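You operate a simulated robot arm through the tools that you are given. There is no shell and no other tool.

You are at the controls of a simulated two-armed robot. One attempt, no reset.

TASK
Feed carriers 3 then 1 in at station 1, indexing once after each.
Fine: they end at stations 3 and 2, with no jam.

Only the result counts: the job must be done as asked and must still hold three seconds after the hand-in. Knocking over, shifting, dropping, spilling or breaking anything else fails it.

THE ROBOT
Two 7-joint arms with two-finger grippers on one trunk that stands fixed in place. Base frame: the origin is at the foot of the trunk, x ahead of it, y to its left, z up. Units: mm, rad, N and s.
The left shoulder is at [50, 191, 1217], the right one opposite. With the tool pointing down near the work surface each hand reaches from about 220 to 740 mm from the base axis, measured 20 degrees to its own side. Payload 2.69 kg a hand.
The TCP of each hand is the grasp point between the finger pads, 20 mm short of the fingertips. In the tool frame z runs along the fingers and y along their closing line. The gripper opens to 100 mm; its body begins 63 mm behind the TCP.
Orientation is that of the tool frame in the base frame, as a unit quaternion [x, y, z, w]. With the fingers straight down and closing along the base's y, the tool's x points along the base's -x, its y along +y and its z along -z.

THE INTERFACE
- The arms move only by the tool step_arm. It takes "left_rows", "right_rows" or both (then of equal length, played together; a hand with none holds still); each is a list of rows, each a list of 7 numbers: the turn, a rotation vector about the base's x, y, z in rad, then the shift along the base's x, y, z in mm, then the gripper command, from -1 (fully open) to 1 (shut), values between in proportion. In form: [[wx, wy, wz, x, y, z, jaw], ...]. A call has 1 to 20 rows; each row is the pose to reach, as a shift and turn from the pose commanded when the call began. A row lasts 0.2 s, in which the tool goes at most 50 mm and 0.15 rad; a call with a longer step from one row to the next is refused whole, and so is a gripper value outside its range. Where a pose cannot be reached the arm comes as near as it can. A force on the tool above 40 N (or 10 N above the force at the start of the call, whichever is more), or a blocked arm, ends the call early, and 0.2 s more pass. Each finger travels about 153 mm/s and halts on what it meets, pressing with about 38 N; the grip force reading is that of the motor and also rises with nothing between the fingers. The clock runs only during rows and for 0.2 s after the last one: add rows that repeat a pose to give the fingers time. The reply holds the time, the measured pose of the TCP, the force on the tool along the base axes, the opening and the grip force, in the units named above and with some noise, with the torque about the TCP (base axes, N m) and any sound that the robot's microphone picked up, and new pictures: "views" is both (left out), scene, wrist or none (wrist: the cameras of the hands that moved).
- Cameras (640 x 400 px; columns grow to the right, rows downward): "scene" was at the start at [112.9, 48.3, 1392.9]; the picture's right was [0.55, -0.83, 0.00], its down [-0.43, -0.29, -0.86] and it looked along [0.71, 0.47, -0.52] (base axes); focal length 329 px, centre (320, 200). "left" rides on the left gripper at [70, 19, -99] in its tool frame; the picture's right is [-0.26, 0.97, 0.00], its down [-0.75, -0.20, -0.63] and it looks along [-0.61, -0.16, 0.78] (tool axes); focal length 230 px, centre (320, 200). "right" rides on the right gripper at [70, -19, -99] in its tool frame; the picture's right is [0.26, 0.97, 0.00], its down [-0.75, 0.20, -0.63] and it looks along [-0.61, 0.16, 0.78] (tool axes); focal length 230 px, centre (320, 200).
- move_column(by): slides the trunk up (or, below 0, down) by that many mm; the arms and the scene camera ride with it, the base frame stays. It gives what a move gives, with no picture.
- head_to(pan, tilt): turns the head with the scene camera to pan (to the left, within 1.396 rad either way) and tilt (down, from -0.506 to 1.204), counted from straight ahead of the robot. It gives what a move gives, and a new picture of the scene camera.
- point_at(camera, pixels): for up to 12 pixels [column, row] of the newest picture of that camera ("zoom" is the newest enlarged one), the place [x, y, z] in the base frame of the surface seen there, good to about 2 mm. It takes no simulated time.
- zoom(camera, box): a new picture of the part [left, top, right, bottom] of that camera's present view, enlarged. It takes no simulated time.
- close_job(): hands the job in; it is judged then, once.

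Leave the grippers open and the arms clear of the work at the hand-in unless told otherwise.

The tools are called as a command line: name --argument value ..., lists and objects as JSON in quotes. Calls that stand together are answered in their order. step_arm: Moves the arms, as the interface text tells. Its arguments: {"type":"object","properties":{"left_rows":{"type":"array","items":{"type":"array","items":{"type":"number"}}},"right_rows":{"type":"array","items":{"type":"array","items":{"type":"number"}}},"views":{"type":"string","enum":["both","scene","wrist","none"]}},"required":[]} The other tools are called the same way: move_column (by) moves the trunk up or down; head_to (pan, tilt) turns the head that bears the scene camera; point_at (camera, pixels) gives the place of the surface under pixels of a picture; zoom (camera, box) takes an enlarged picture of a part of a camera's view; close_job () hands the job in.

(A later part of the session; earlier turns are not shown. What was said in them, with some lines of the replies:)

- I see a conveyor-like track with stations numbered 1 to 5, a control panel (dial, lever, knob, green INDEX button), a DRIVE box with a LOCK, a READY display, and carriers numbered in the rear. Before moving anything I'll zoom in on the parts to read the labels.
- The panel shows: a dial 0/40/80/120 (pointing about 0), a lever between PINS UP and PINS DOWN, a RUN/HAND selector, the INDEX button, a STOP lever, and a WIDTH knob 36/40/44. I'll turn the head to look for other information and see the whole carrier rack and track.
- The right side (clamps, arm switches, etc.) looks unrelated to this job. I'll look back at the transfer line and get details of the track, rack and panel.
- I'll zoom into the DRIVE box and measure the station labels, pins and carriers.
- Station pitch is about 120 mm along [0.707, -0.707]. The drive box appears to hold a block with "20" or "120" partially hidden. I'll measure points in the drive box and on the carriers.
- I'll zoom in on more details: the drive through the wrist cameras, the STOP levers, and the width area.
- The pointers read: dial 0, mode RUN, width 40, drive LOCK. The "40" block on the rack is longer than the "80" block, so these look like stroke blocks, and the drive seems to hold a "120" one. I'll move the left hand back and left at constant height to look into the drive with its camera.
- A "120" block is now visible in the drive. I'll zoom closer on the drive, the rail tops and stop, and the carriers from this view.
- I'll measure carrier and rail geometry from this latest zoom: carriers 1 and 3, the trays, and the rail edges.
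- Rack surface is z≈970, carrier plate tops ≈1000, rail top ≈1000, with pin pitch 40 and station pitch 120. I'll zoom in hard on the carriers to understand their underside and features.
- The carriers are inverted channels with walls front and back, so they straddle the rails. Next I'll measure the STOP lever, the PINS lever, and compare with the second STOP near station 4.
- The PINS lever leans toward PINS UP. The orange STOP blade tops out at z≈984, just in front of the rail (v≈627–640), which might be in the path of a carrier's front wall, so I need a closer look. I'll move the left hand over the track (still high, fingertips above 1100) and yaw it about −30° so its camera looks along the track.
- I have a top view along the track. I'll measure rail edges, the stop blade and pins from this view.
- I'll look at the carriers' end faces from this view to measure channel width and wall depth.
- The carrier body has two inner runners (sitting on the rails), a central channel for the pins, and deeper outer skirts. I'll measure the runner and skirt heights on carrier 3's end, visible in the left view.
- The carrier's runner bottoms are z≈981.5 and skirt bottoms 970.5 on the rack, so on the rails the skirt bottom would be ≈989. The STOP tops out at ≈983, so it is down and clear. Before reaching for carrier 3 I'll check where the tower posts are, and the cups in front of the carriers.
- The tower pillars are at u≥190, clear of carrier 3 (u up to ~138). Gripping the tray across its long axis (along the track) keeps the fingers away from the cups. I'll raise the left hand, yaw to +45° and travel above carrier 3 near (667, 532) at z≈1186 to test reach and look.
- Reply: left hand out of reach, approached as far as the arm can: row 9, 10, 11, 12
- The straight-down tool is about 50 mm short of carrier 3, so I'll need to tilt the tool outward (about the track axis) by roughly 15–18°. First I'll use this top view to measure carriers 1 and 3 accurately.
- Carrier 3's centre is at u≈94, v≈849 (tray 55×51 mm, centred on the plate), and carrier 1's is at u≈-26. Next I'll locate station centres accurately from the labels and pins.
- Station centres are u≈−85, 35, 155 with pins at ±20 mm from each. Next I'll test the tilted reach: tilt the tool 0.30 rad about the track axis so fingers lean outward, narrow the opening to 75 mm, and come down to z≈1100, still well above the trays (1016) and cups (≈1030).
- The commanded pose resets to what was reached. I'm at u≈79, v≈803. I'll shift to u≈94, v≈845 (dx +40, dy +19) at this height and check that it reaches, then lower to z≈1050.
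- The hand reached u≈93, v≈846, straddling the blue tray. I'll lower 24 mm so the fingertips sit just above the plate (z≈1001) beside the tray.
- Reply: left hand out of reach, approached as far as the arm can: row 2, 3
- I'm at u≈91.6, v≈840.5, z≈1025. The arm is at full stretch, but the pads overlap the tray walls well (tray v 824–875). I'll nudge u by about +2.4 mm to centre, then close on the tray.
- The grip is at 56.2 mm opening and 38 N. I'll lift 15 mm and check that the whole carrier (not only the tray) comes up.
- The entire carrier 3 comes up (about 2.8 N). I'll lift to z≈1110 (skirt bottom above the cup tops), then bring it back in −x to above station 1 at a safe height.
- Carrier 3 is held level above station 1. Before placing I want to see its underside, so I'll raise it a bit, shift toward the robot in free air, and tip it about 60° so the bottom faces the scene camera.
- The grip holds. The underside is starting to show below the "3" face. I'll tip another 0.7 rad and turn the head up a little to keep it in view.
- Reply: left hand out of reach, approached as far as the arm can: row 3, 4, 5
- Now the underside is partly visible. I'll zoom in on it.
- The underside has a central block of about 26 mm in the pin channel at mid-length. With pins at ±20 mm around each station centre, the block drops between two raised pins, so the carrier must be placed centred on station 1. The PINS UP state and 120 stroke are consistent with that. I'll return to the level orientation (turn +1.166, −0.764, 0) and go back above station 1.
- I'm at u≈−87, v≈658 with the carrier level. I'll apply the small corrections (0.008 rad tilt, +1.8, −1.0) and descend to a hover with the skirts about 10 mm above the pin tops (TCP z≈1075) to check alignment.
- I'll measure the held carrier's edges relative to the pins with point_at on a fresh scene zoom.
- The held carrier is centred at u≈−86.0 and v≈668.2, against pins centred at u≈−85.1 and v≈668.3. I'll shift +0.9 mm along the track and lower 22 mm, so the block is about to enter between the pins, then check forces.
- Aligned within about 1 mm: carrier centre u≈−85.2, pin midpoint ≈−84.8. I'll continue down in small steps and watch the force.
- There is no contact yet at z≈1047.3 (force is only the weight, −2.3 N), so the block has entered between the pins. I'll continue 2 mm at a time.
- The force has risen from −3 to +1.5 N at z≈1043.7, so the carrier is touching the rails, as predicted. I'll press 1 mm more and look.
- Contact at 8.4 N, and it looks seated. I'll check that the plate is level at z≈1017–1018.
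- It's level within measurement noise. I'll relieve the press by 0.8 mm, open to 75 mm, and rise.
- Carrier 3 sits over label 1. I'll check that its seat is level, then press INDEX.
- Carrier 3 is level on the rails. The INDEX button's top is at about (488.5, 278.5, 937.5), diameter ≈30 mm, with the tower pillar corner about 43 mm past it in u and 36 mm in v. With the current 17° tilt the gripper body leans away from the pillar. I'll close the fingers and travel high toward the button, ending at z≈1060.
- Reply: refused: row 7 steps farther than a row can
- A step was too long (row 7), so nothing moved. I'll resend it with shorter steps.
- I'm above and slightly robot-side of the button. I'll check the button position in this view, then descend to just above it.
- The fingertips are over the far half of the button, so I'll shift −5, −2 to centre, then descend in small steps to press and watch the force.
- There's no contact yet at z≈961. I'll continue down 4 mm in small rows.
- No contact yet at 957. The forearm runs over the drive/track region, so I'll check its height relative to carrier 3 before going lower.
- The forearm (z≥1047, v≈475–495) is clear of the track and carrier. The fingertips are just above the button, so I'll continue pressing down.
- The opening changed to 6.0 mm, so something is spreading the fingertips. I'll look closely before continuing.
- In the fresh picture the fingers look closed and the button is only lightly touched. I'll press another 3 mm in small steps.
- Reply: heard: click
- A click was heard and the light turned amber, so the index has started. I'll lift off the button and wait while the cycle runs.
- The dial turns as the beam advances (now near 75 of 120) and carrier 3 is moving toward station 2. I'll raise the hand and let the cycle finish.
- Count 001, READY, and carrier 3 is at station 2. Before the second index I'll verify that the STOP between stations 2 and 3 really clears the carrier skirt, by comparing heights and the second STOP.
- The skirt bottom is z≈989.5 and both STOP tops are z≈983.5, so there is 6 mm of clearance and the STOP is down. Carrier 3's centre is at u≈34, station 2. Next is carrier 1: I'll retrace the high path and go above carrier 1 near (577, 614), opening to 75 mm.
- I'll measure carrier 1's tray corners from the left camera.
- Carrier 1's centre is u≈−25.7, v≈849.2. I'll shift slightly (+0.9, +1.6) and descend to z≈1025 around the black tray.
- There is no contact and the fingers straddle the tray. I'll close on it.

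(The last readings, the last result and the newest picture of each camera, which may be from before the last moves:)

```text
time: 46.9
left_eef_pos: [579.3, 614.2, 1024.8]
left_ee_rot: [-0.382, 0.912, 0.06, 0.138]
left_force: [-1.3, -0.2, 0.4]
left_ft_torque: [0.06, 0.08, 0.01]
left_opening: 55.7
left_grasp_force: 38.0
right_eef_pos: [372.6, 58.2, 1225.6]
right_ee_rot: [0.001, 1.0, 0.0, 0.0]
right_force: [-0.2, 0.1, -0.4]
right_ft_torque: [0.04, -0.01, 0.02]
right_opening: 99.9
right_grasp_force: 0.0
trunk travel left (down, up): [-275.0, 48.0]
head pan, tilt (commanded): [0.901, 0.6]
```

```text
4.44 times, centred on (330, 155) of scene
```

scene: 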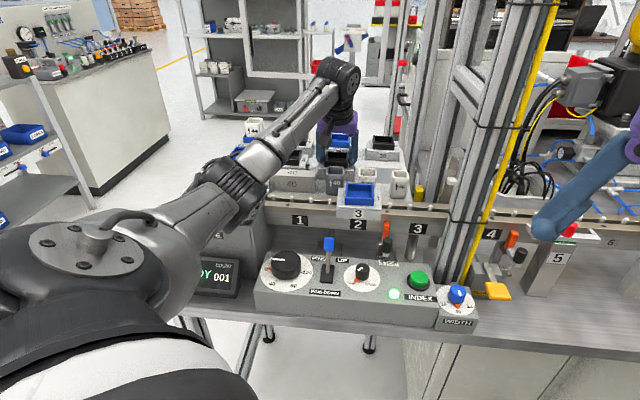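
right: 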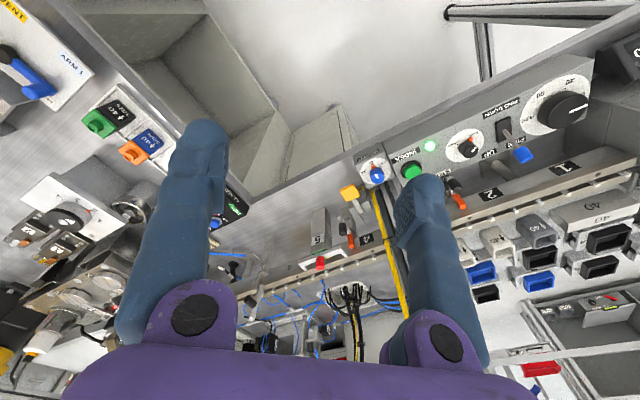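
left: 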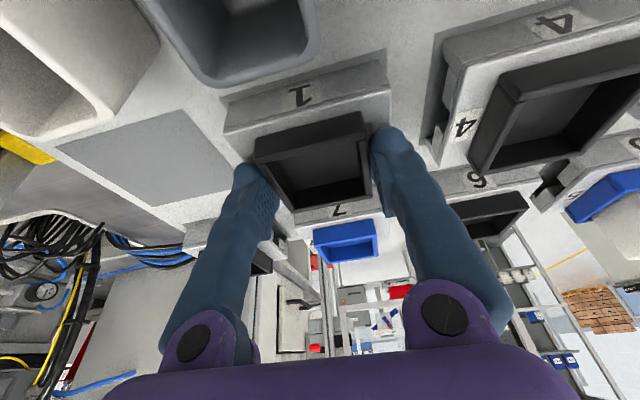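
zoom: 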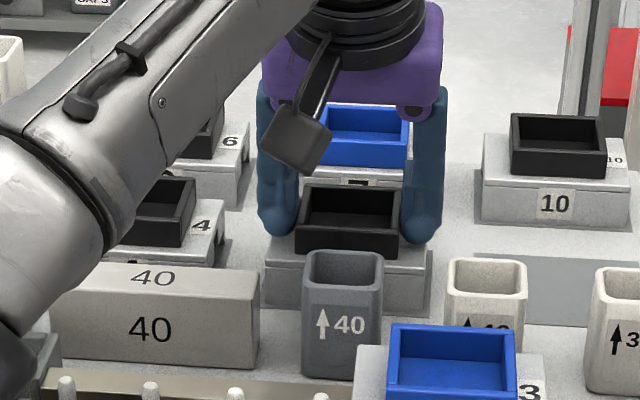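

Carrier 1 is gripped (55.7 mm, 38 N). I'll lift it straight up about 110 mm and then carry it over to above station 1.

step_arm --left_rows '[[0, 0, 0, 0, 0, 15, 1], [0, 0, 0, 0, 0, 45, 1], [0, 0, 0, 0, 0, 80, 1], [0, 0, 0, 0, 0, 110, 1], [0, 0, 0, -35, -17, 115, 1], [0, 0, 0, -70, -35, 115, 1], [0, 0, 0, -105, -52, 115, 1], [0, 0, 0, -140, -70, 115, 1], [0, 0, 0, -171, -85.5, 110, 1], [0, 0, 0, -171, -85.5, 110, 1]]' --views "both"

```text
time: 49.0
left_eef_pos: [406.8, 528.2, 1134.3]
left_ee_rot: [-0.383, 0.912, 0.061, 0.138]
left_force: [0.7, -0.4, -2.4]
left_ft_torque: [-0.03, 0.0, 0.0]
left_opening: 56.0
left_grasp_force: 37.4
right_eef_pos: [371.4, 57.8, 1224.5]
right_ee_rot: [0.0, 1.0, 0.0, -0.001]
right_force: [0.0, 0.1, -0.1]
right_ft_torque: [0.0, 0.03, 0.0]
right_opening: 100.1
right_grasp_force: 0.1
trunk travel left (down, up): [-275.0, 48.0]
head pan, tilt (commanded): [0.901, 0.6]
```

scene: 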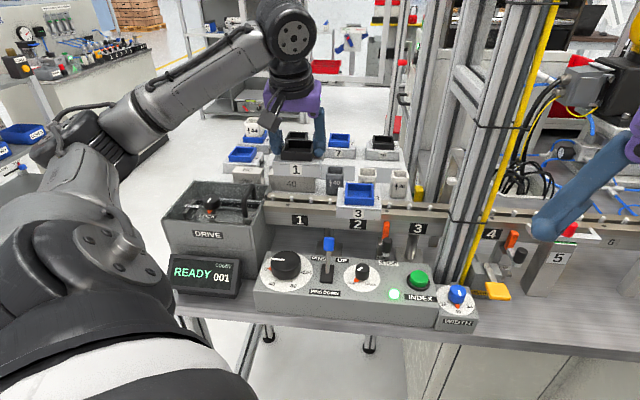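
left: 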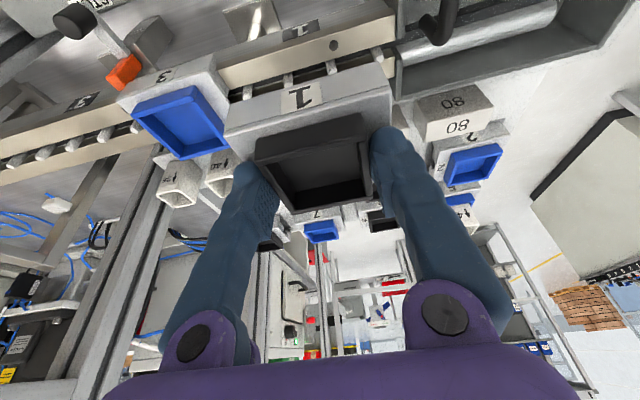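

Carrier 1 is above station 1 and the display reads READY 001. I'll lower to hover (TCP z≈1076) and measure alignment again.

step_arm --left_rows '[[0, 0, 0, 0, 0, -20, 1], [0, 0, 0, 0, 0, -40, 1], [0, 0, 0, 0, 0, -58, 1], [0, 0, 0, 0, 0, -58, 1]]' --views "both"

zoom --camera "scene" --box '[270, 160, 340, 215]'

```text
time: 50.0
left_eef_pos: [405.7, 528.4, 1075.9]
left_ee_rot: [-0.382, 0.912, 0.062, 0.138]
left_force: [0.1, 0.4, -3.0]
left_ft_torque: [0.01, -0.01, -0.01]
left_opening: 55.9
left_grasp_force: 37.9
right_eef_pos: [372.4, 57.7, 1226.9]
right_ee_rot: [0.001, 1.0, 0.0, 0.0]
right_force: [-0.6, -0.4, 0.4]
right_ft_torque: [0.0, -0.01, 0.01]
right_opening: 100.0
right_grasp_force: 0.0
trunk travel left (down, up): [-275.0, 48.0]
head pan, tilt (commanded): [0.901, 0.6]
```

scene: 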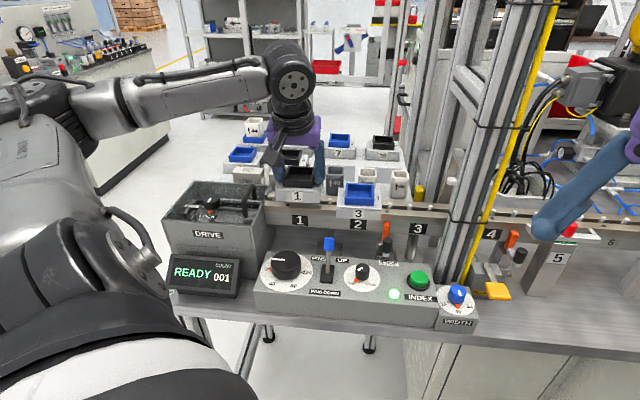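
left: 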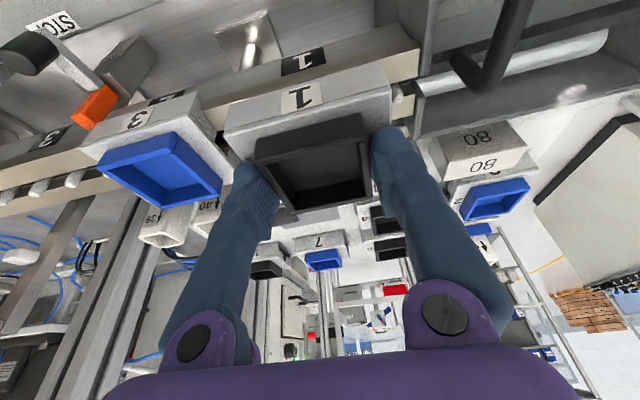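

```text
7.27 times, centred on (305, 188) of scene
```

zoom: 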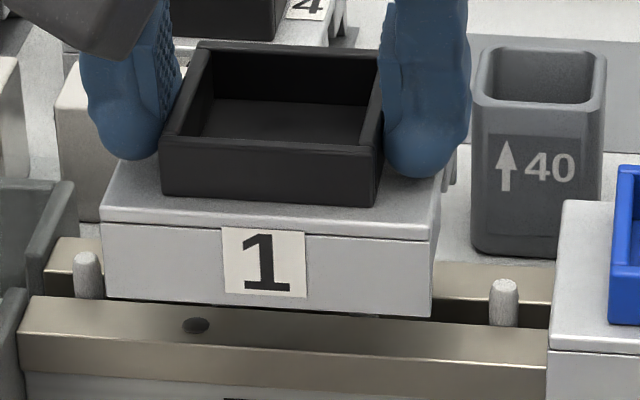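

point_at --camera "zoom" --pixels '[[106, 250], [428, 265], [108, 285], [428, 300], [170, 270], [265, 290], [350, 300], [200, 285], [86, 265], [502, 290], [390, 280], [140, 260]]'

point_at --camera "zoom" --pixels '[[106, 245], [107, 265], [107, 275], [429, 255], [429, 280], [429, 290], [165, 180], [370, 190], [555, 360], [560, 330], [86, 280], [502, 310]]'

```text
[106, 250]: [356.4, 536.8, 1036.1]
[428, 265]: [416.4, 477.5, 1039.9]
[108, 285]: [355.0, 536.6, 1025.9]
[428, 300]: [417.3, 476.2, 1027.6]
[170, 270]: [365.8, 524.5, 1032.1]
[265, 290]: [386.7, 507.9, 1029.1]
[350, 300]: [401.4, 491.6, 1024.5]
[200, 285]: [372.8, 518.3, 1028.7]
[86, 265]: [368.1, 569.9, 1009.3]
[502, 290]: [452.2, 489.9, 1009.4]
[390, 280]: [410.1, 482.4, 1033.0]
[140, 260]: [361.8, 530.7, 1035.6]
```

```text
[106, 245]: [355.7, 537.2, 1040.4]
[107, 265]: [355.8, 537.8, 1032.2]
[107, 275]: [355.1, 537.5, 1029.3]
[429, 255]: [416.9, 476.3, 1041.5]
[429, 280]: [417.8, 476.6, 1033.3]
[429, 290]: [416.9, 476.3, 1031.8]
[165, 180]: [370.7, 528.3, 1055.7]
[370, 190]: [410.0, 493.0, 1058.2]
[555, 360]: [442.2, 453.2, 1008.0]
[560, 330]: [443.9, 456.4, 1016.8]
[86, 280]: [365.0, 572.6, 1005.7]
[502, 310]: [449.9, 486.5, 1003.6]
```

Carrier 1's centre is at u≈−85.4 (good), but v≈666.4, about 1.8 mm toward the robot. I'll shift +1.3, +1.3 and descend 24 mm, then check.

step_arm --left_rows '[[0, 0, 0, 1.3, 1.3, 0, 1], [0, 0, 0, 1.3, 1.3, -8, 1], [0, 0, 0, 1.3, 1.3, -16, 1], [0, 0, 0, 1.3, 1.3, -22, 1], [0, 0, 0, 1.3, 1.3, -22, 1]]' --views "both"

zoom --camera "scene" --box '[270, 160, 340, 215]'

point_at --camera "zoom" --pixels '[[123, 335], [434, 345], [123, 350], [434, 360], [180, 340], [220, 350], [320, 350], [380, 350], [86, 265], [502, 290], [150, 330], [300, 345]]'

```text
time: 51.2
left_eef_pos: [409.6, 530.9, 1053.4]
left_ee_rot: [-0.382, 0.912, 0.061, 0.137]
left_force: [0.2, -0.8, -3.4]
left_ft_torque: [0.0, 0.02, 0.01]
left_opening: 56.2
left_grasp_force: 37.9
right_eef_pos: [372.2, 57.7, 1224.3]
right_ee_rot: [0.0, 1.0, 0.0, 0.0]
right_force: [-0.5, 0.7, 0.4]
right_ft_torque: [-0.01, 0.02, -0.01]
right_opening: 100.0
right_grasp_force: 0.0
trunk travel left (down, up): [-275.0, 48.0]
head pan, tilt (commanded): [0.901, 0.6]
```

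scene: 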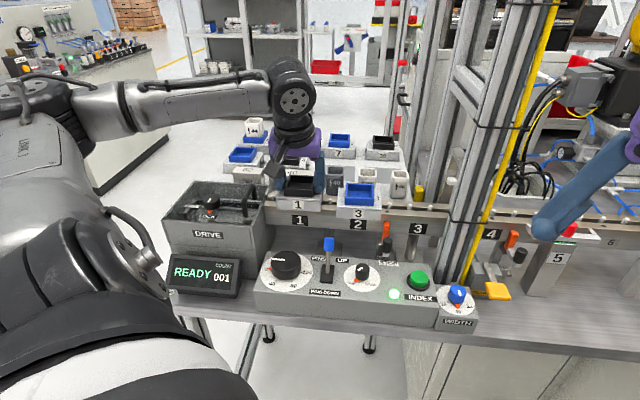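
left: 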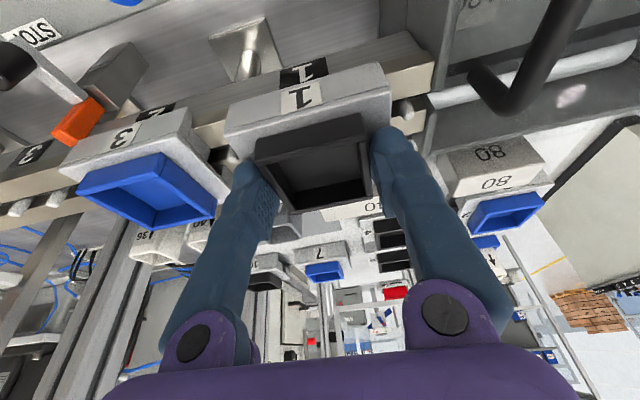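

```text
7.27 times, centred on (305, 188) of scene
```

zoom: 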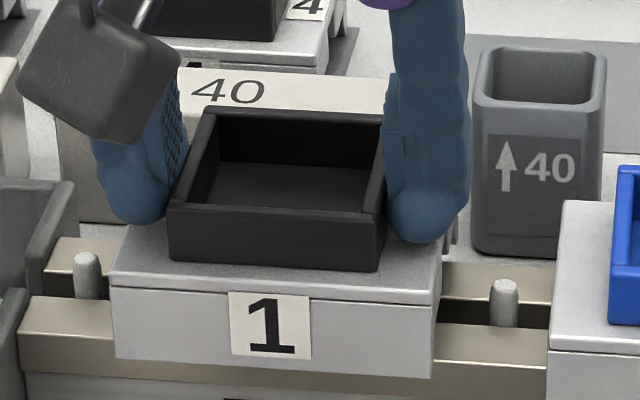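

```text
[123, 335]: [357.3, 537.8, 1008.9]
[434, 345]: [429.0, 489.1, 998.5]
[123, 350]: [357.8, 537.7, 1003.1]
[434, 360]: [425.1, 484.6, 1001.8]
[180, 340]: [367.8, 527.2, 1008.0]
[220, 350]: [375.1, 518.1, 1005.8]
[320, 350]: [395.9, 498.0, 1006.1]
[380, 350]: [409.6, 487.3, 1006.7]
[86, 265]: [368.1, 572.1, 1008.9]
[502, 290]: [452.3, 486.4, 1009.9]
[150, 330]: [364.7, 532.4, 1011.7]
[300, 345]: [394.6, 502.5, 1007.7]
```

It's aligned within about 1 mm (front face v≈633.2, centre u≈−85.3). I'll continue down in small steps with force checks.

step_arm --left_rows '[[0, 0, 0, 0.3, -0.3, -2, 1], [0, 0, 0, 0.3, -0.3, -4, 1], [0, 0, 0, 0.3, -0.3, -6, 1], [0, 0, 0, 0.3, -0.3, -6, 1]]' --views "none"

step_arm --left_rows '[[0, 0, 0, 0, 0, -1, 1], [0, 0, 0, 0, 0, -2, 1], [0, 0, 0, 0, 0, -2, 1]]' --views "none"

```text
time: 52.2
left_eef_pos: [409.5, 529.9, 1050.2]
left_ee_rot: [-0.381, 0.912, 0.061, 0.138]
left_force: [-0.6, 1.1, -2.7]
left_ft_torque: [-0.01, -0.01, 0.02]
left_opening: 56.1
left_grasp_force: 37.7
right_eef_pos: [373.0, 57.9, 1225.6]
right_ee_rot: [0.0, 1.0, 0.0, 0.0]
right_force: [-0.1, -0.2, 0.3]
right_ft_torque: [0.01, 0.01, 0.02]
right_opening: 100.1
right_grasp_force: 0.0
trunk travel left (down, up): [-275.0, 48.0]
head pan, tilt (commanded): [0.901, 0.6]
```

```text
time: 53.0
left_eef_pos: [410.6, 531.3, 1046.4]
left_ee_rot: [-0.382, 0.912, 0.059, 0.137]
left_force: [1.0, -0.1, -2.7]
left_ft_torque: [0.0, 0.03, 0.03]
left_opening: 55.7
left_grasp_force: 37.7
right_eef_pos: [372.7, 57.8, 1224.7]
right_ee_rot: [0.0, 1.0, 0.0, -0.001]
right_force: [0.1, -0.2, 0.2]
right_ft_torque: [0.01, 0.02, 0.03]
right_opening: 100.2
right_grasp_force: 0.1
trunk travel left (down, up): [-275.0, 48.0]
head pan, tilt (commanded): [0.901, 0.6]
```

Still free at z≈1046 with the expected seat at ≈1043. I'll step down 1.5 mm at a time.

step_arm --left_rows '[[0, 0, 0, 0, 0, -1, 1], [0, 0, 0, 0, 0, -1.5, 1], [0, 0, 0, 0, 0, -1.5, 1]]' --views "none"

step_arm --left_rows '[[0, 0, 0, 0, 0, -0.7, 1], [0, 0, 0, 0, 0, -1.2, 1], [0, 0, 0, 0, 0, -1.2, 1]]' --views "none"

```text
time: 53.9
left_eef_pos: [410.2, 530.2, 1046.1]
left_ee_rot: [-0.381, 0.912, 0.061, 0.137]
left_force: [0.3, -1.3, -3.5]
left_ft_torque: [-0.03, 0.06, 0.01]
left_opening: 55.9
left_grasp_force: 37.9
right_eef_pos: [372.9, 57.0, 1226.8]
right_ee_rot: [0.0, 1.0, 0.0, -0.001]
right_force: [0.3, -0.2, -0.4]
right_ft_torque: [0.03, 0.01, 0.0]
right_opening: 99.7
right_grasp_force: 0.1
trunk travel left (down, up): [-275.0, 48.0]
head pan, tilt (commanded): [0.901, 0.6]
```

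```text
time: 54.6
left_eef_pos: [409.5, 530.9, 1044.0]
left_ee_rot: [-0.382, 0.912, 0.061, 0.136]
left_force: [-0.2, 0.8, -3.2]
left_ft_torque: [-0.01, -0.02, 0.02]
left_opening: 55.8
left_grasp_force: 37.8
right_eef_pos: [371.7, 57.7, 1224.4]
right_ee_rot: [0.0, 1.0, 0.0, 0.0]
right_force: [0.4, 0.7, 0.3]
right_ft_torque: [0.01, 0.0, 0.01]
right_opening: 100.2
right_grasp_force: 0.1
trunk travel left (down, up): [-275.0, 48.0]
head pan, tilt (commanded): [0.901, 0.6]
```

step_arm --left_rows '[[0, 0, 0, 0, 0, -0.7, 1], [0, 0, 0, 0, 0, -1.4, 1], [0, 0, 0, 0, 0, -1.4, 1]]' --views "scene"

zoom --camera "scene" --box '[270, 160, 340, 215]'

point_at --camera "zoom" --pixels '[[135, 310], [150, 275], [425, 320], [430, 295], [280, 318], [200, 240], [370, 250], [220, 150], [385, 155], [150, 345], [400, 360], [280, 350]]'

```text
time: 55.5
left_eef_pos: [411.8, 530.7, 1042.5]
left_ee_rot: [-0.382, 0.912, 0.06, 0.139]
left_force: [0.2, -0.5, -1.8]
left_ft_torque: [0.0, 0.04, -0.02]
left_opening: 55.7
left_grasp_force: 38.2
right_eef_pos: [372.8, 57.9, 1225.8]
right_ee_rot: [0.0, 1.0, 0.0, 0.0]
right_force: [0.0, -0.3, 0.0]
right_ft_torque: [0.01, -0.01, 0.0]
right_opening: 99.9
right_grasp_force: 0.0
trunk travel left (down, up): [-275.0, 48.0]
head pan, tilt (commanded): [0.901, 0.6]
```

scene: 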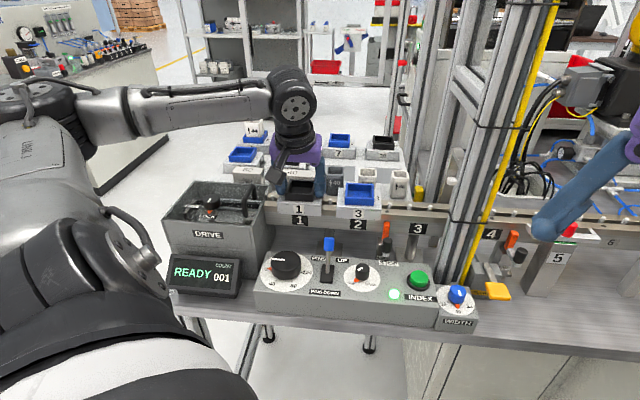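

```text
7.27 times, centred on (305, 188) of scene
```

zoom: 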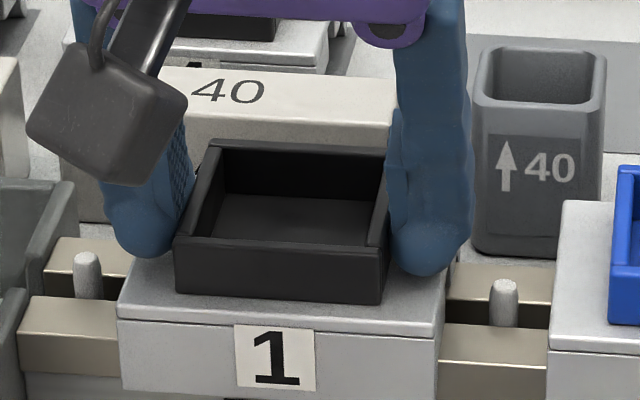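

```text
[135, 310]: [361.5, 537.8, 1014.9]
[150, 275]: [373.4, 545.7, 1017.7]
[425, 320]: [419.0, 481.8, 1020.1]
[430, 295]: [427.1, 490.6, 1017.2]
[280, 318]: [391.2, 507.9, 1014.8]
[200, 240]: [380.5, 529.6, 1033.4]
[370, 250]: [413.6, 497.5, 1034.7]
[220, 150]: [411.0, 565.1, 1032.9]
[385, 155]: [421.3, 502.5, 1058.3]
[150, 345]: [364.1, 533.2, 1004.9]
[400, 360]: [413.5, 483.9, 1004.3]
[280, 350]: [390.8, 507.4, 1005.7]
```

The plate is at z≈1017, which is essentially seated. I'll step down a little more to feel contact.

step_arm --left_rows '[[0, 0, 0, 0, 0, -0.6, 1], [0, 0, 0, 0, 0, -1.0, 1], [0, 0, 0, 0, 0, -1.0, 1]]' --views "none"

```text
time: 56.2
left_eef_pos: [410.3, 530.4, 1042.3]
left_ee_rot: [-0.382, 0.912, 0.062, 0.138]
left_force: [1.6, 1.8, 2.8]
left_ft_torque: [0.14, 0.23, -0.1]
left_opening: 56.0
left_grasp_force: 38.0
right_eef_pos: [371.6, 58.0, 1224.7]
right_ee_rot: [0.0, 1.0, 0.001, 0.0]
right_force: [0.2, -0.3, -0.2]
right_ft_torque: [-0.02, 0.01, 0.03]
right_opening: 99.8
right_grasp_force: 0.0
trunk travel left (down, up): [-275.0, 48.0]
head pan, tilt (commanded): [0.901, 0.6]
```

The force is +2.8 N, so it's in contact with the rails. I'll open and rise.

step_arm --left_rows '[[0, 0, 0, 0, 0, 0.2, 1], [0, 0, 0, 0, 0, 0.2, -0.5], [0, 0, 0, 0, 0, 0.2, -0.5]]' --views "none"

step_arm --left_rows '[[0, 0, 0, 0, 0, 10, -0.5], [0, 0, 0, -3, -3, 25, -0.5], [0, 0, 0, -5, -5, 50, -0.5], [0, 0, 0, -5, -5, 90, -0.5], [0, 0, 0, -5, -5, 130, -0.5]]' --views "both"

zoom --camera "scene" --box '[260, 160, 400, 260]'

```text
time: 57.0
left_eef_pos: [410.9, 531.1, 1042.3]
left_ee_rot: [-0.382, 0.912, 0.06, 0.137]
left_force: [0.5, 0.1, 0.1]
left_ft_torque: [0.0, 0.01, -0.03]
left_opening: 75.0
left_grasp_force: 0.0
right_eef_pos: [372.2, 56.9, 1224.4]
right_ee_rot: [0.0, 1.0, 0.0, 0.0]
right_force: [0.1, -0.1, -0.1]
right_ft_torque: [0.02, -0.01, 0.0]
right_opening: 99.8
right_grasp_force: 0.1
trunk travel left (down, up): [-275.0, 48.0]
head pan, tilt (commanded): [0.901, 0.6]
```

```text
time: 58.2
left_eef_pos: [403.7, 527.2, 1175.2]
left_ee_rot: [-0.382, 0.912, 0.062, 0.137]
left_force: [-0.2, -0.7, -0.3]
left_ft_torque: [0.07, -0.01, 0.02]
left_opening: 74.9
left_grasp_force: 0.0
right_eef_pos: [371.8, 57.4, 1225.9]
right_ee_rot: [0.0, 1.0, 0.0, 0.0]
right_force: [-0.7, -0.4, 0.3]
right_ft_torque: [0.02, -0.04, -0.03]
right_opening: 100.1
right_grasp_force: 0.0
trunk travel left (down, up): [-275.0, 48.0]
head pan, tilt (commanded): [0.901, 0.6]
```

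scene: 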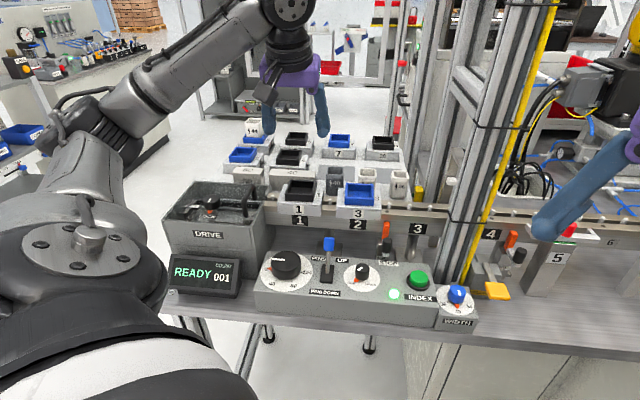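
left: 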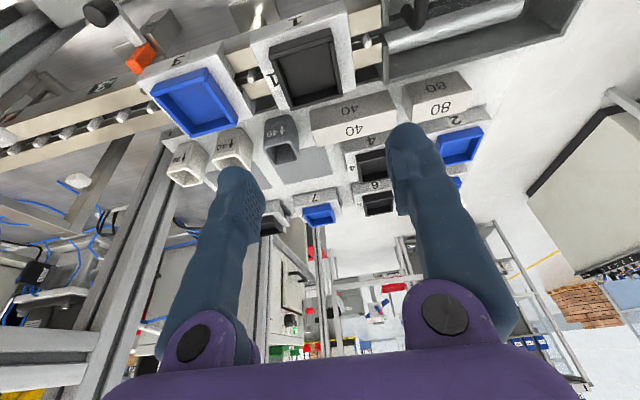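

```text
4.00 times, centred on (330, 210) of scene
```

zoom: 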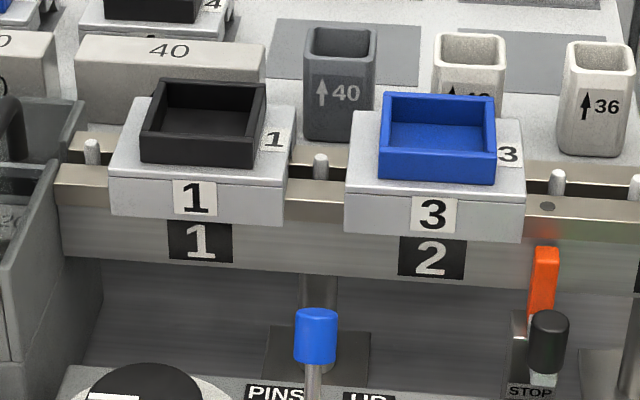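

Both carriers sit squarely, carrier 1 at station 1 and carrier 3 at station 2. I'll check carrier 1's level, then go back to the INDEX button along the same path.

point_at --camera "zoom" --pixels '[[120, 172], [275, 188], [140, 120], [288, 125], [200, 180], [150, 210], [270, 222], [360, 190], [515, 200]]'

step_arm --left_rows '[[0, 0, 0, -8, -40, 0, 1], [0, 0, 0, -15, -79, 0, 1], [0, 0, 0, -22, -117, 0, 1], [0, 0, 0, -6, -157, 0, 1], [0, 0, 0, 10, -198, 0, 1], [0, 0, 0, 43, -228, 0, 1], [0, 0, 0, 76, -257, 0, 1], [0, 0, 0, 76, -257, -40, 1], [0, 0, 0, 76, -257, -80, 1], [0, 0, 0, 78, -255, -116, 1], [0, 0, 0, 78, -255, -116, 1]]' --views "both"

```text
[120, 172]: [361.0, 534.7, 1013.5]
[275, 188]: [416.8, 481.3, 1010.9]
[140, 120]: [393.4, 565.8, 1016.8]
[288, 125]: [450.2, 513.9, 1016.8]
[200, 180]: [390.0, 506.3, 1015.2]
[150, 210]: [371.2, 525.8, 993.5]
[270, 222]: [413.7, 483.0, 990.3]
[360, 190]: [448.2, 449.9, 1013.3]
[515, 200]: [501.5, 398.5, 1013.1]
```

```text
time: 60.6
left_eef_pos: [482.1, 271.6, 1057.8]
left_ee_rot: [-0.382, 0.911, 0.062, 0.139]
left_force: [-0.2, 0.7, -0.2]
left_ft_torque: [-0.03, 0.0, 0.0]
left_opening: 0.0
left_grasp_force: 29.0
right_eef_pos: [372.3, 58.1, 1225.8]
right_ee_rot: [0.0, 1.0, 0.0, 0.0]
right_force: [-0.1, 0.1, 0.9]
right_ft_torque: [0.03, 0.02, 0.01]
right_opening: 99.8
right_grasp_force: 0.0
trunk travel left (down, up): [-275.0, 48.0]
head pan, tilt (commanded): [0.901, 0.6]
```

scene: 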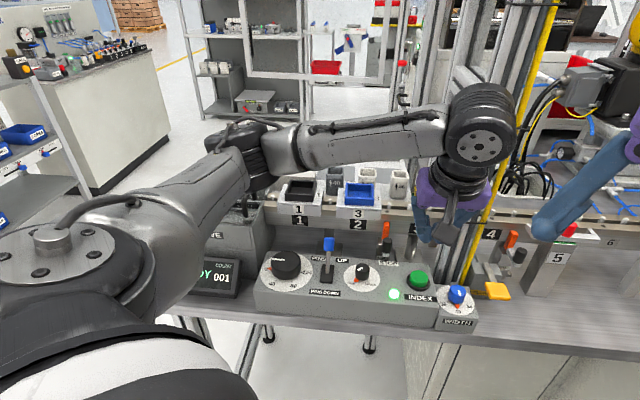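
left: 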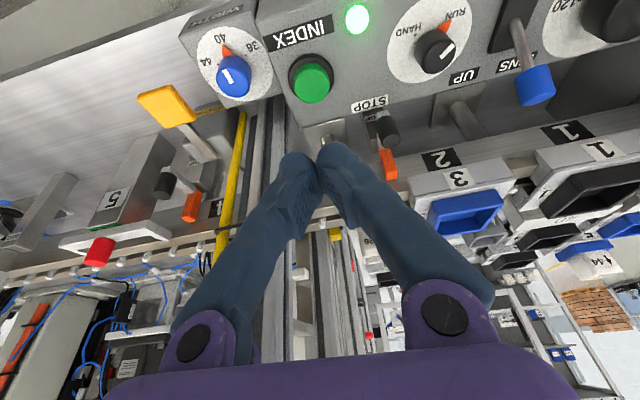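

I'm at the same pre-press spot. The hand (v<560) stays clear of the carrier path (v≥633). I'll descend to just above the button at (486, 278.6, ~959).

step_arm --left_rows '[[0, 0, 0, 2, 4, -30, 1], [0, 0, 0, 4, 7, -60, 1], [0, 0, 0, 4, 7, -85, 1], [0, 0, 0, 4, 7, -98, 1], [0, 0, 0, 4, 7, -98, 1]]' --views "wrist"

zoom --camera "left" --box '[240, 80, 400, 220]'

```text
time: 61.9
left_eef_pos: [487.2, 276.4, 957.5]
left_ee_rot: [-0.381, 0.912, 0.061, 0.138]
left_force: [-0.6, -0.4, 0.5]
left_ft_torque: [0.03, -0.01, 0.03]
left_opening: 0.0
left_grasp_force: 29.5
right_eef_pos: [372.7, 57.4, 1225.5]
right_ee_rot: [0.0, 1.0, 0.0, 0.0]
right_force: [0.3, 0.3, 0.4]
right_ft_torque: [0.02, 0.01, 0.0]
right_opening: 100.1
right_grasp_force: 0.1
trunk travel left (down, up): [-275.0, 48.0]
head pan, tilt (commanded): [0.901, 0.6]
```

left: 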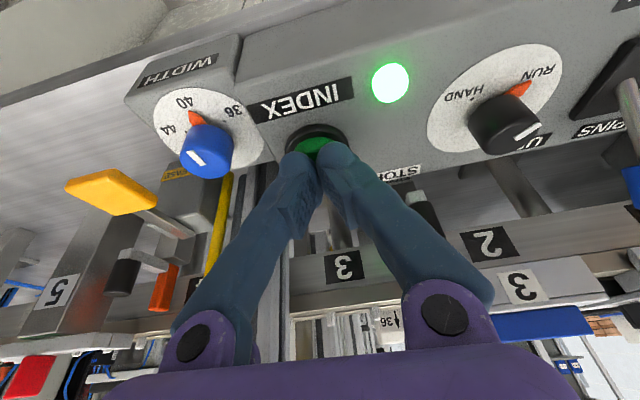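

```text
2.86 times, centred on (320, 150) of left
```

zoom: 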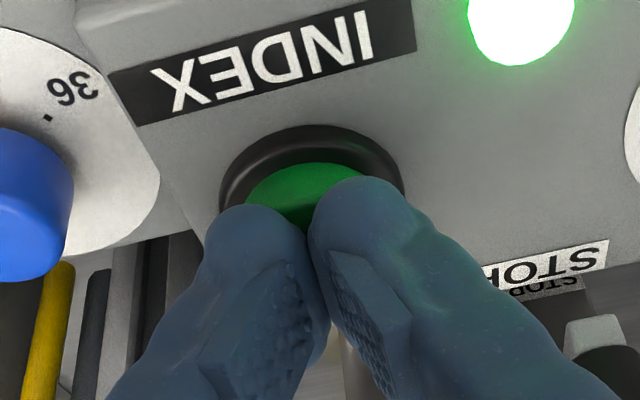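

The tips are over the button and the light is green. I'll press down in small steps until the click.

step_arm --left_rows '[[0, 0, 0, 0, 0, -1.5, 1], [0, 0, 0, 0, 0, -3, 1], [0, 0, 0, 0, 0, -4.5, 1]]' --views "wrist"

```text
time: 62.6
left_eef_pos: [487.9, 277.5, 954.6]
left_ee_rot: [-0.382, 0.912, 0.06, 0.139]
left_force: [-0.2, 0.0, 0.5]
left_ft_torque: [-0.02, -0.01, -0.01]
left_opening: 5.7
left_grasp_force: 29.6
right_eef_pos: [372.1, 57.8, 1225.5]
right_ee_rot: [0.001, 1.0, 0.0, 0.001]
right_force: [0.0, -0.4, -0.4]
right_ft_torque: [-0.01, -0.02, 0.03]
right_opening: 100.2
right_grasp_force: 0.1
trunk travel left (down, up): [-275.0, 48.0]
head pan, tilt (commanded): [0.901, 0.6]
```

left: 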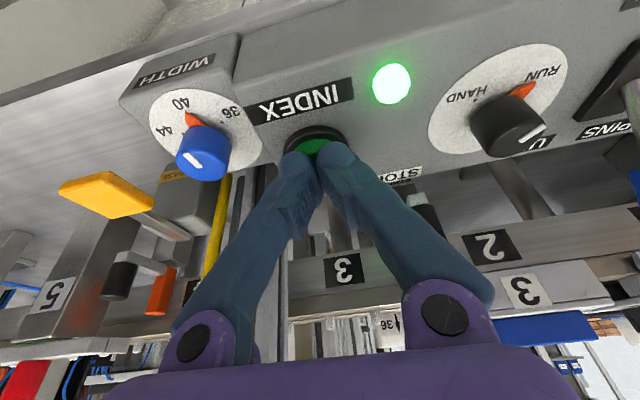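

There's light contact and the light is still green. I'll press 3 mm more, as in the first press.

step_arm --left_rows '[[0, 0, 0, 0, 0, -1.5, 1], [0, 0, 0, 0, 0, -2.5, 1]]' --views "wrist"

```text
time: 63.2
left_eef_pos: [488.0, 276.2, 952.4]
left_ee_rot: [-0.381, 0.912, 0.061, 0.139]
left_force: [0.7, 0.6, 1.1]
left_ft_torque: [0.01, 0.01, 0.0]
left_opening: 6.0
left_grasp_force: 29.5
right_eef_pos: [372.4, 58.1, 1225.1]
right_ee_rot: [0.0, 1.0, 0.0, -0.001]
right_force: [0.6, 0.6, -0.2]
right_ft_torque: [0.02, 0.06, 0.01]
right_opening: 100.0
right_grasp_force: 0.0
trunk travel left (down, up): [-275.0, 48.0]
head pan, tilt (commanded): [0.901, 0.6]
```

left: 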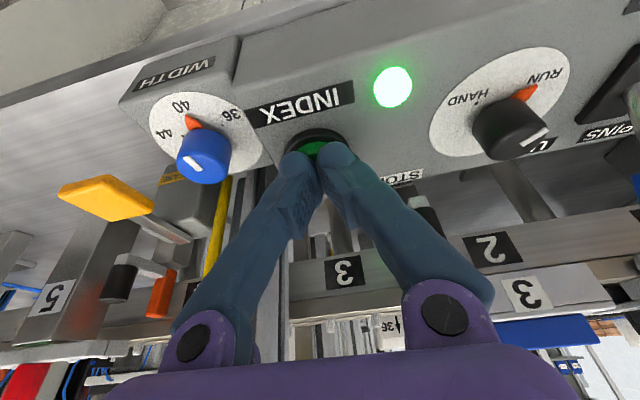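

No click yet. I'll press another 2 mm.

step_arm --left_rows '[[0, 0, 0, 0, 0, -1, 1], [0, 0, 0, 0, 0, -2, 1]]' --views "wrist"

```text
time: 63.9
left_eef_pos: [487.8, 276.0, 949.6]
left_ee_rot: [-0.382, 0.912, 0.06, 0.138]
left_force: [-0.9, 0.5, 2.8]
left_ft_torque: [-0.01, 0.0, -0.01]
left_opening: 5.9
left_grasp_force: 30.3
right_eef_pos: [371.1, 57.5, 1225.3]
right_ee_rot: [0.0, 1.0, 0.0, 0.0]
right_force: [-0.4, -0.5, -0.4]
right_ft_torque: [-0.02, 0.0, 0.01]
right_opening: 99.8
right_grasp_force: 0.0
trunk travel left (down, up): [-275.0, 48.0]
head pan, tilt (commanded): [0.901, 0.6]
heard: click
```

left: 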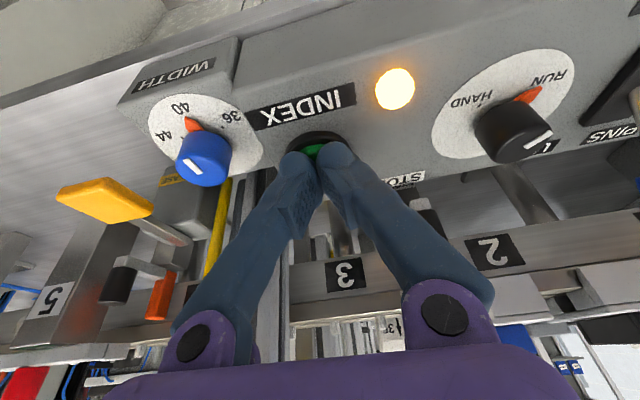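

The click was heard and the light is amber. I'll lift off the button and wait, staying on the robot side, away from the track.

step_arm --left_rows '[[0, 0, 0, 0, 0, 8, 1], [0, 0, 0, -3, -3, 20, 1], [0, 0, 0, -6, -6, 50, 1], [0, 0, 0, -8, -8, 90, 1], [0, 0, 0, -8, -8, 120, 1], [0, 0, 0, -8, -8, 120, 1], [0, 0, 0, -8, -8, 120, 1], [0, 0, 0, -8, -8, 120, 1], [0, 0, 0, -8, -8, 120, 1], [0, 0, 0, -8, -8, 120, 1], [0, 0, 0, -8, -8, 120, 1], [0, 0, 0, -8, -8, 120, 1]]' --views "both"

zoom --camera "scene" --box '[180, 140, 460, 320]'

```text
time: 66.5
left_eef_pos: [479.4, 271.9, 1068.0]
left_ee_rot: [-0.381, 0.912, 0.061, 0.137]
left_force: [-0.3, 1.3, -0.3]
left_ft_torque: [0.0, -0.02, 0.0]
left_opening: 0.1
left_grasp_force: 29.7
right_eef_pos: [372.3, 57.5, 1225.9]
right_ee_rot: [0.0, 1.0, 0.0, 0.0]
right_force: [0.6, 0.1, 0.0]
right_ft_torque: [-0.01, -0.02, 0.03]
right_opening: 100.1
right_grasp_force: 0.1
trunk travel left (down, up): [-275.0, 48.0]
head pan, tilt (commanded): [0.901, 0.6]
```

scene: 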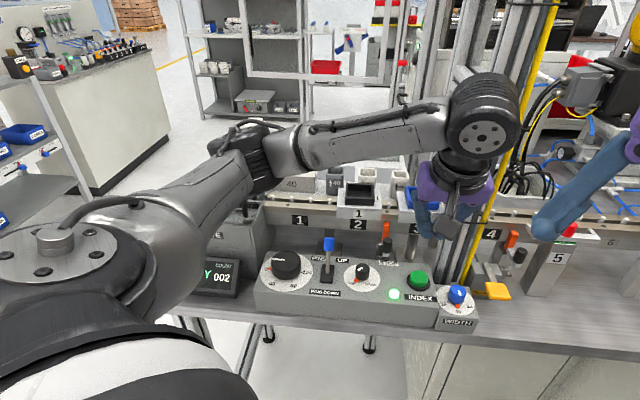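
left: 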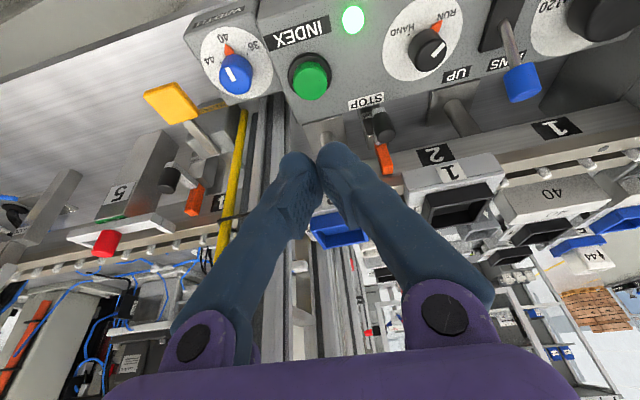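

```text
2.22 times, centred on (320, 230) of scene
```

zoom: 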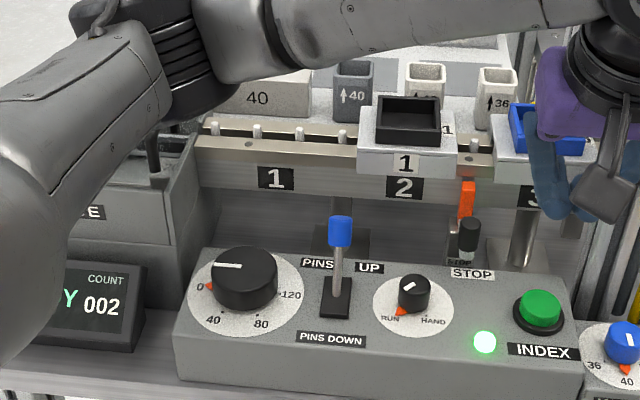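

Count is 002 with the light green. Carrier 1 is at station 2 and carrier 3 is at station 3. I'll retreat the left hand up and back, opening the gripper, then verify.

step_arm --left_rows '[[0, 0, 0, 0, 0, 45, 1], [0, 0, 0, 0, 0, 90, 1], [0, 0, 0, -31, 28, 100, 1], [0, 0, 0, -62, 57, 110, 1], [0, 0, 0, -85, 97, 115, 0], [0, 0, 0, -108, 135, 115, -1], [0, 0, 0, -130, 170, 115, -1], [0, 0, 0, -155, 205, 115, -1], [0, 0, 0, -180, 235, 115, -1], [0, 0, 0, -180, 235, 115, -1]]' --views "both"

zoom --camera "scene" --box '[240, 130, 460, 280]'

zoom --camera "scene" --box '[160, 230, 320, 320]'

```text
time: 68.7
left_eef_pos: [298.3, 502.4, 1183.7]
left_ee_rot: [-0.381, 0.912, 0.061, 0.138]
left_force: [-0.7, 0.2, 0.5]
left_ft_torque: [0.01, 0.0, 0.01]
left_opening: 99.9
left_grasp_force: 0.1
right_eef_pos: [372.4, 57.4, 1224.3]
right_ee_rot: [0.0, 1.0, 0.0, 0.0]
right_force: [0.2, 0.2, 0.9]
right_ft_torque: [0.01, 0.04, -0.06]
right_opening: 100.1
right_grasp_force: 0.1
trunk travel left (down, up): [-275.0, 48.0]
head pan, tilt (commanded): [0.901, 0.6]
```

scene: 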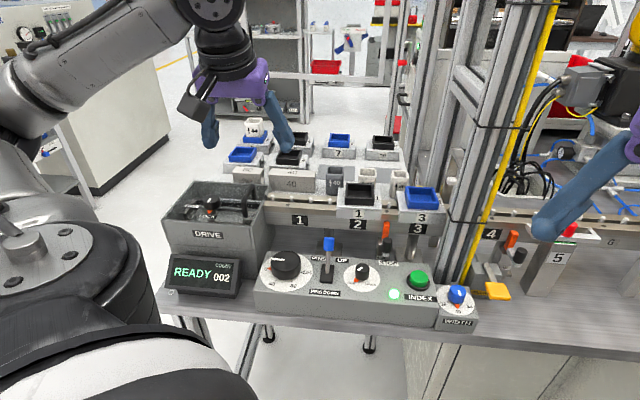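
left: 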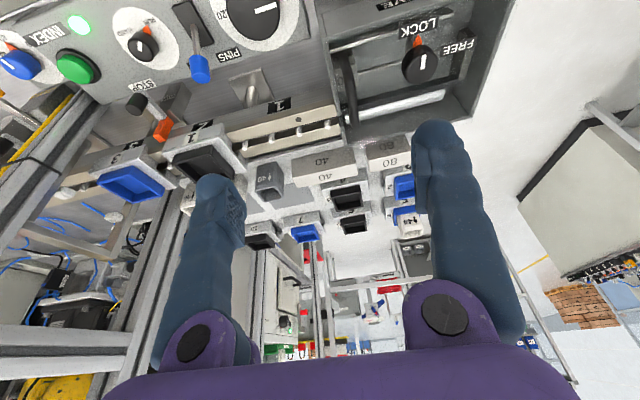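

```text
2.67 times, centred on (350, 205) of scene
```

zoom: 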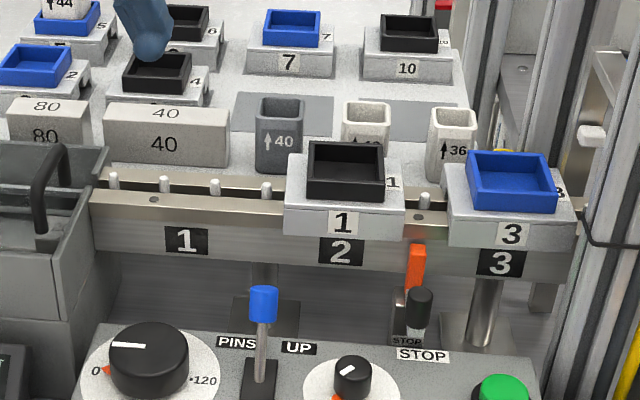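

```text
4.00 times, centred on (240, 275) of scene
```

zoom: 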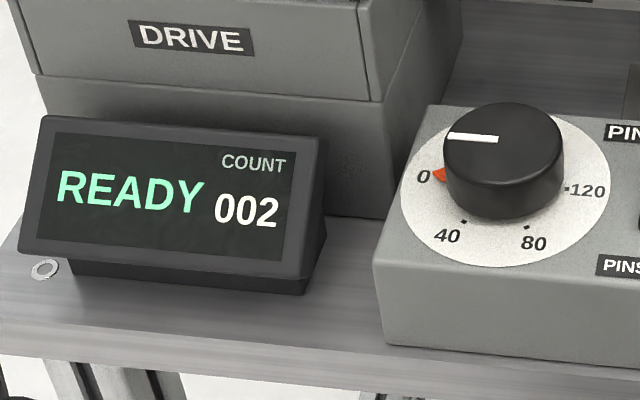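

The display reads READY, COUNT 002, carrier 1 is over label 2 and carrier 3 over label 3. The cups, blocks and other carriers are undisturbed. I'll do a last numeric check of the two carrier positions before handing in.

zoom --camera "scene" --box '[330, 175, 450, 250]'

point_at --camera "scene" --pixels '[[340, 216], [379, 218], [359, 208], [400, 219], [438, 222], [420, 212], [358, 203], [420, 206]]'

```text
5.33 times, centred on (390, 212) of scene
```

zoom: 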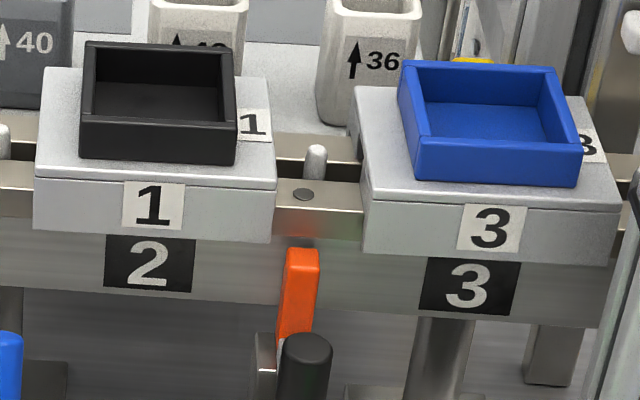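

```text
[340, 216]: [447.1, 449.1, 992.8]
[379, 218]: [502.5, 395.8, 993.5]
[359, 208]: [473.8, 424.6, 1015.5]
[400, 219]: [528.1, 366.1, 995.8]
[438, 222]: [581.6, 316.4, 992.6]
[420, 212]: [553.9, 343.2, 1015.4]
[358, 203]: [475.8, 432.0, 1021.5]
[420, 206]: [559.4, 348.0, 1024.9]
```

Both carriers are level and squarely seated: carrier 1 at station 2 (u≈35) and carrier 3 at station 3 (u≈155). The machine is READY with no jam, both grippers are open and the arms are clear. I'm handing in the job.

close_job

```text
The job is handed in.
```

The job is handed in. Carrier 3 ended at station 3 and carrier 1 at station 2, with no jam. I fed each one in at station 1 and indexed once after it.

At hand-in the display read READY with COUNT 002, and both carriers were seated level on the rails. The other carriers, cups and blocks looked undisturbed. Both grippers were open and both arms were clear of the work.

I changed no machine settings. It was already in RUN with the pins up, the 120 block in the drive and the STOP between stations 2 and 3 lowered.
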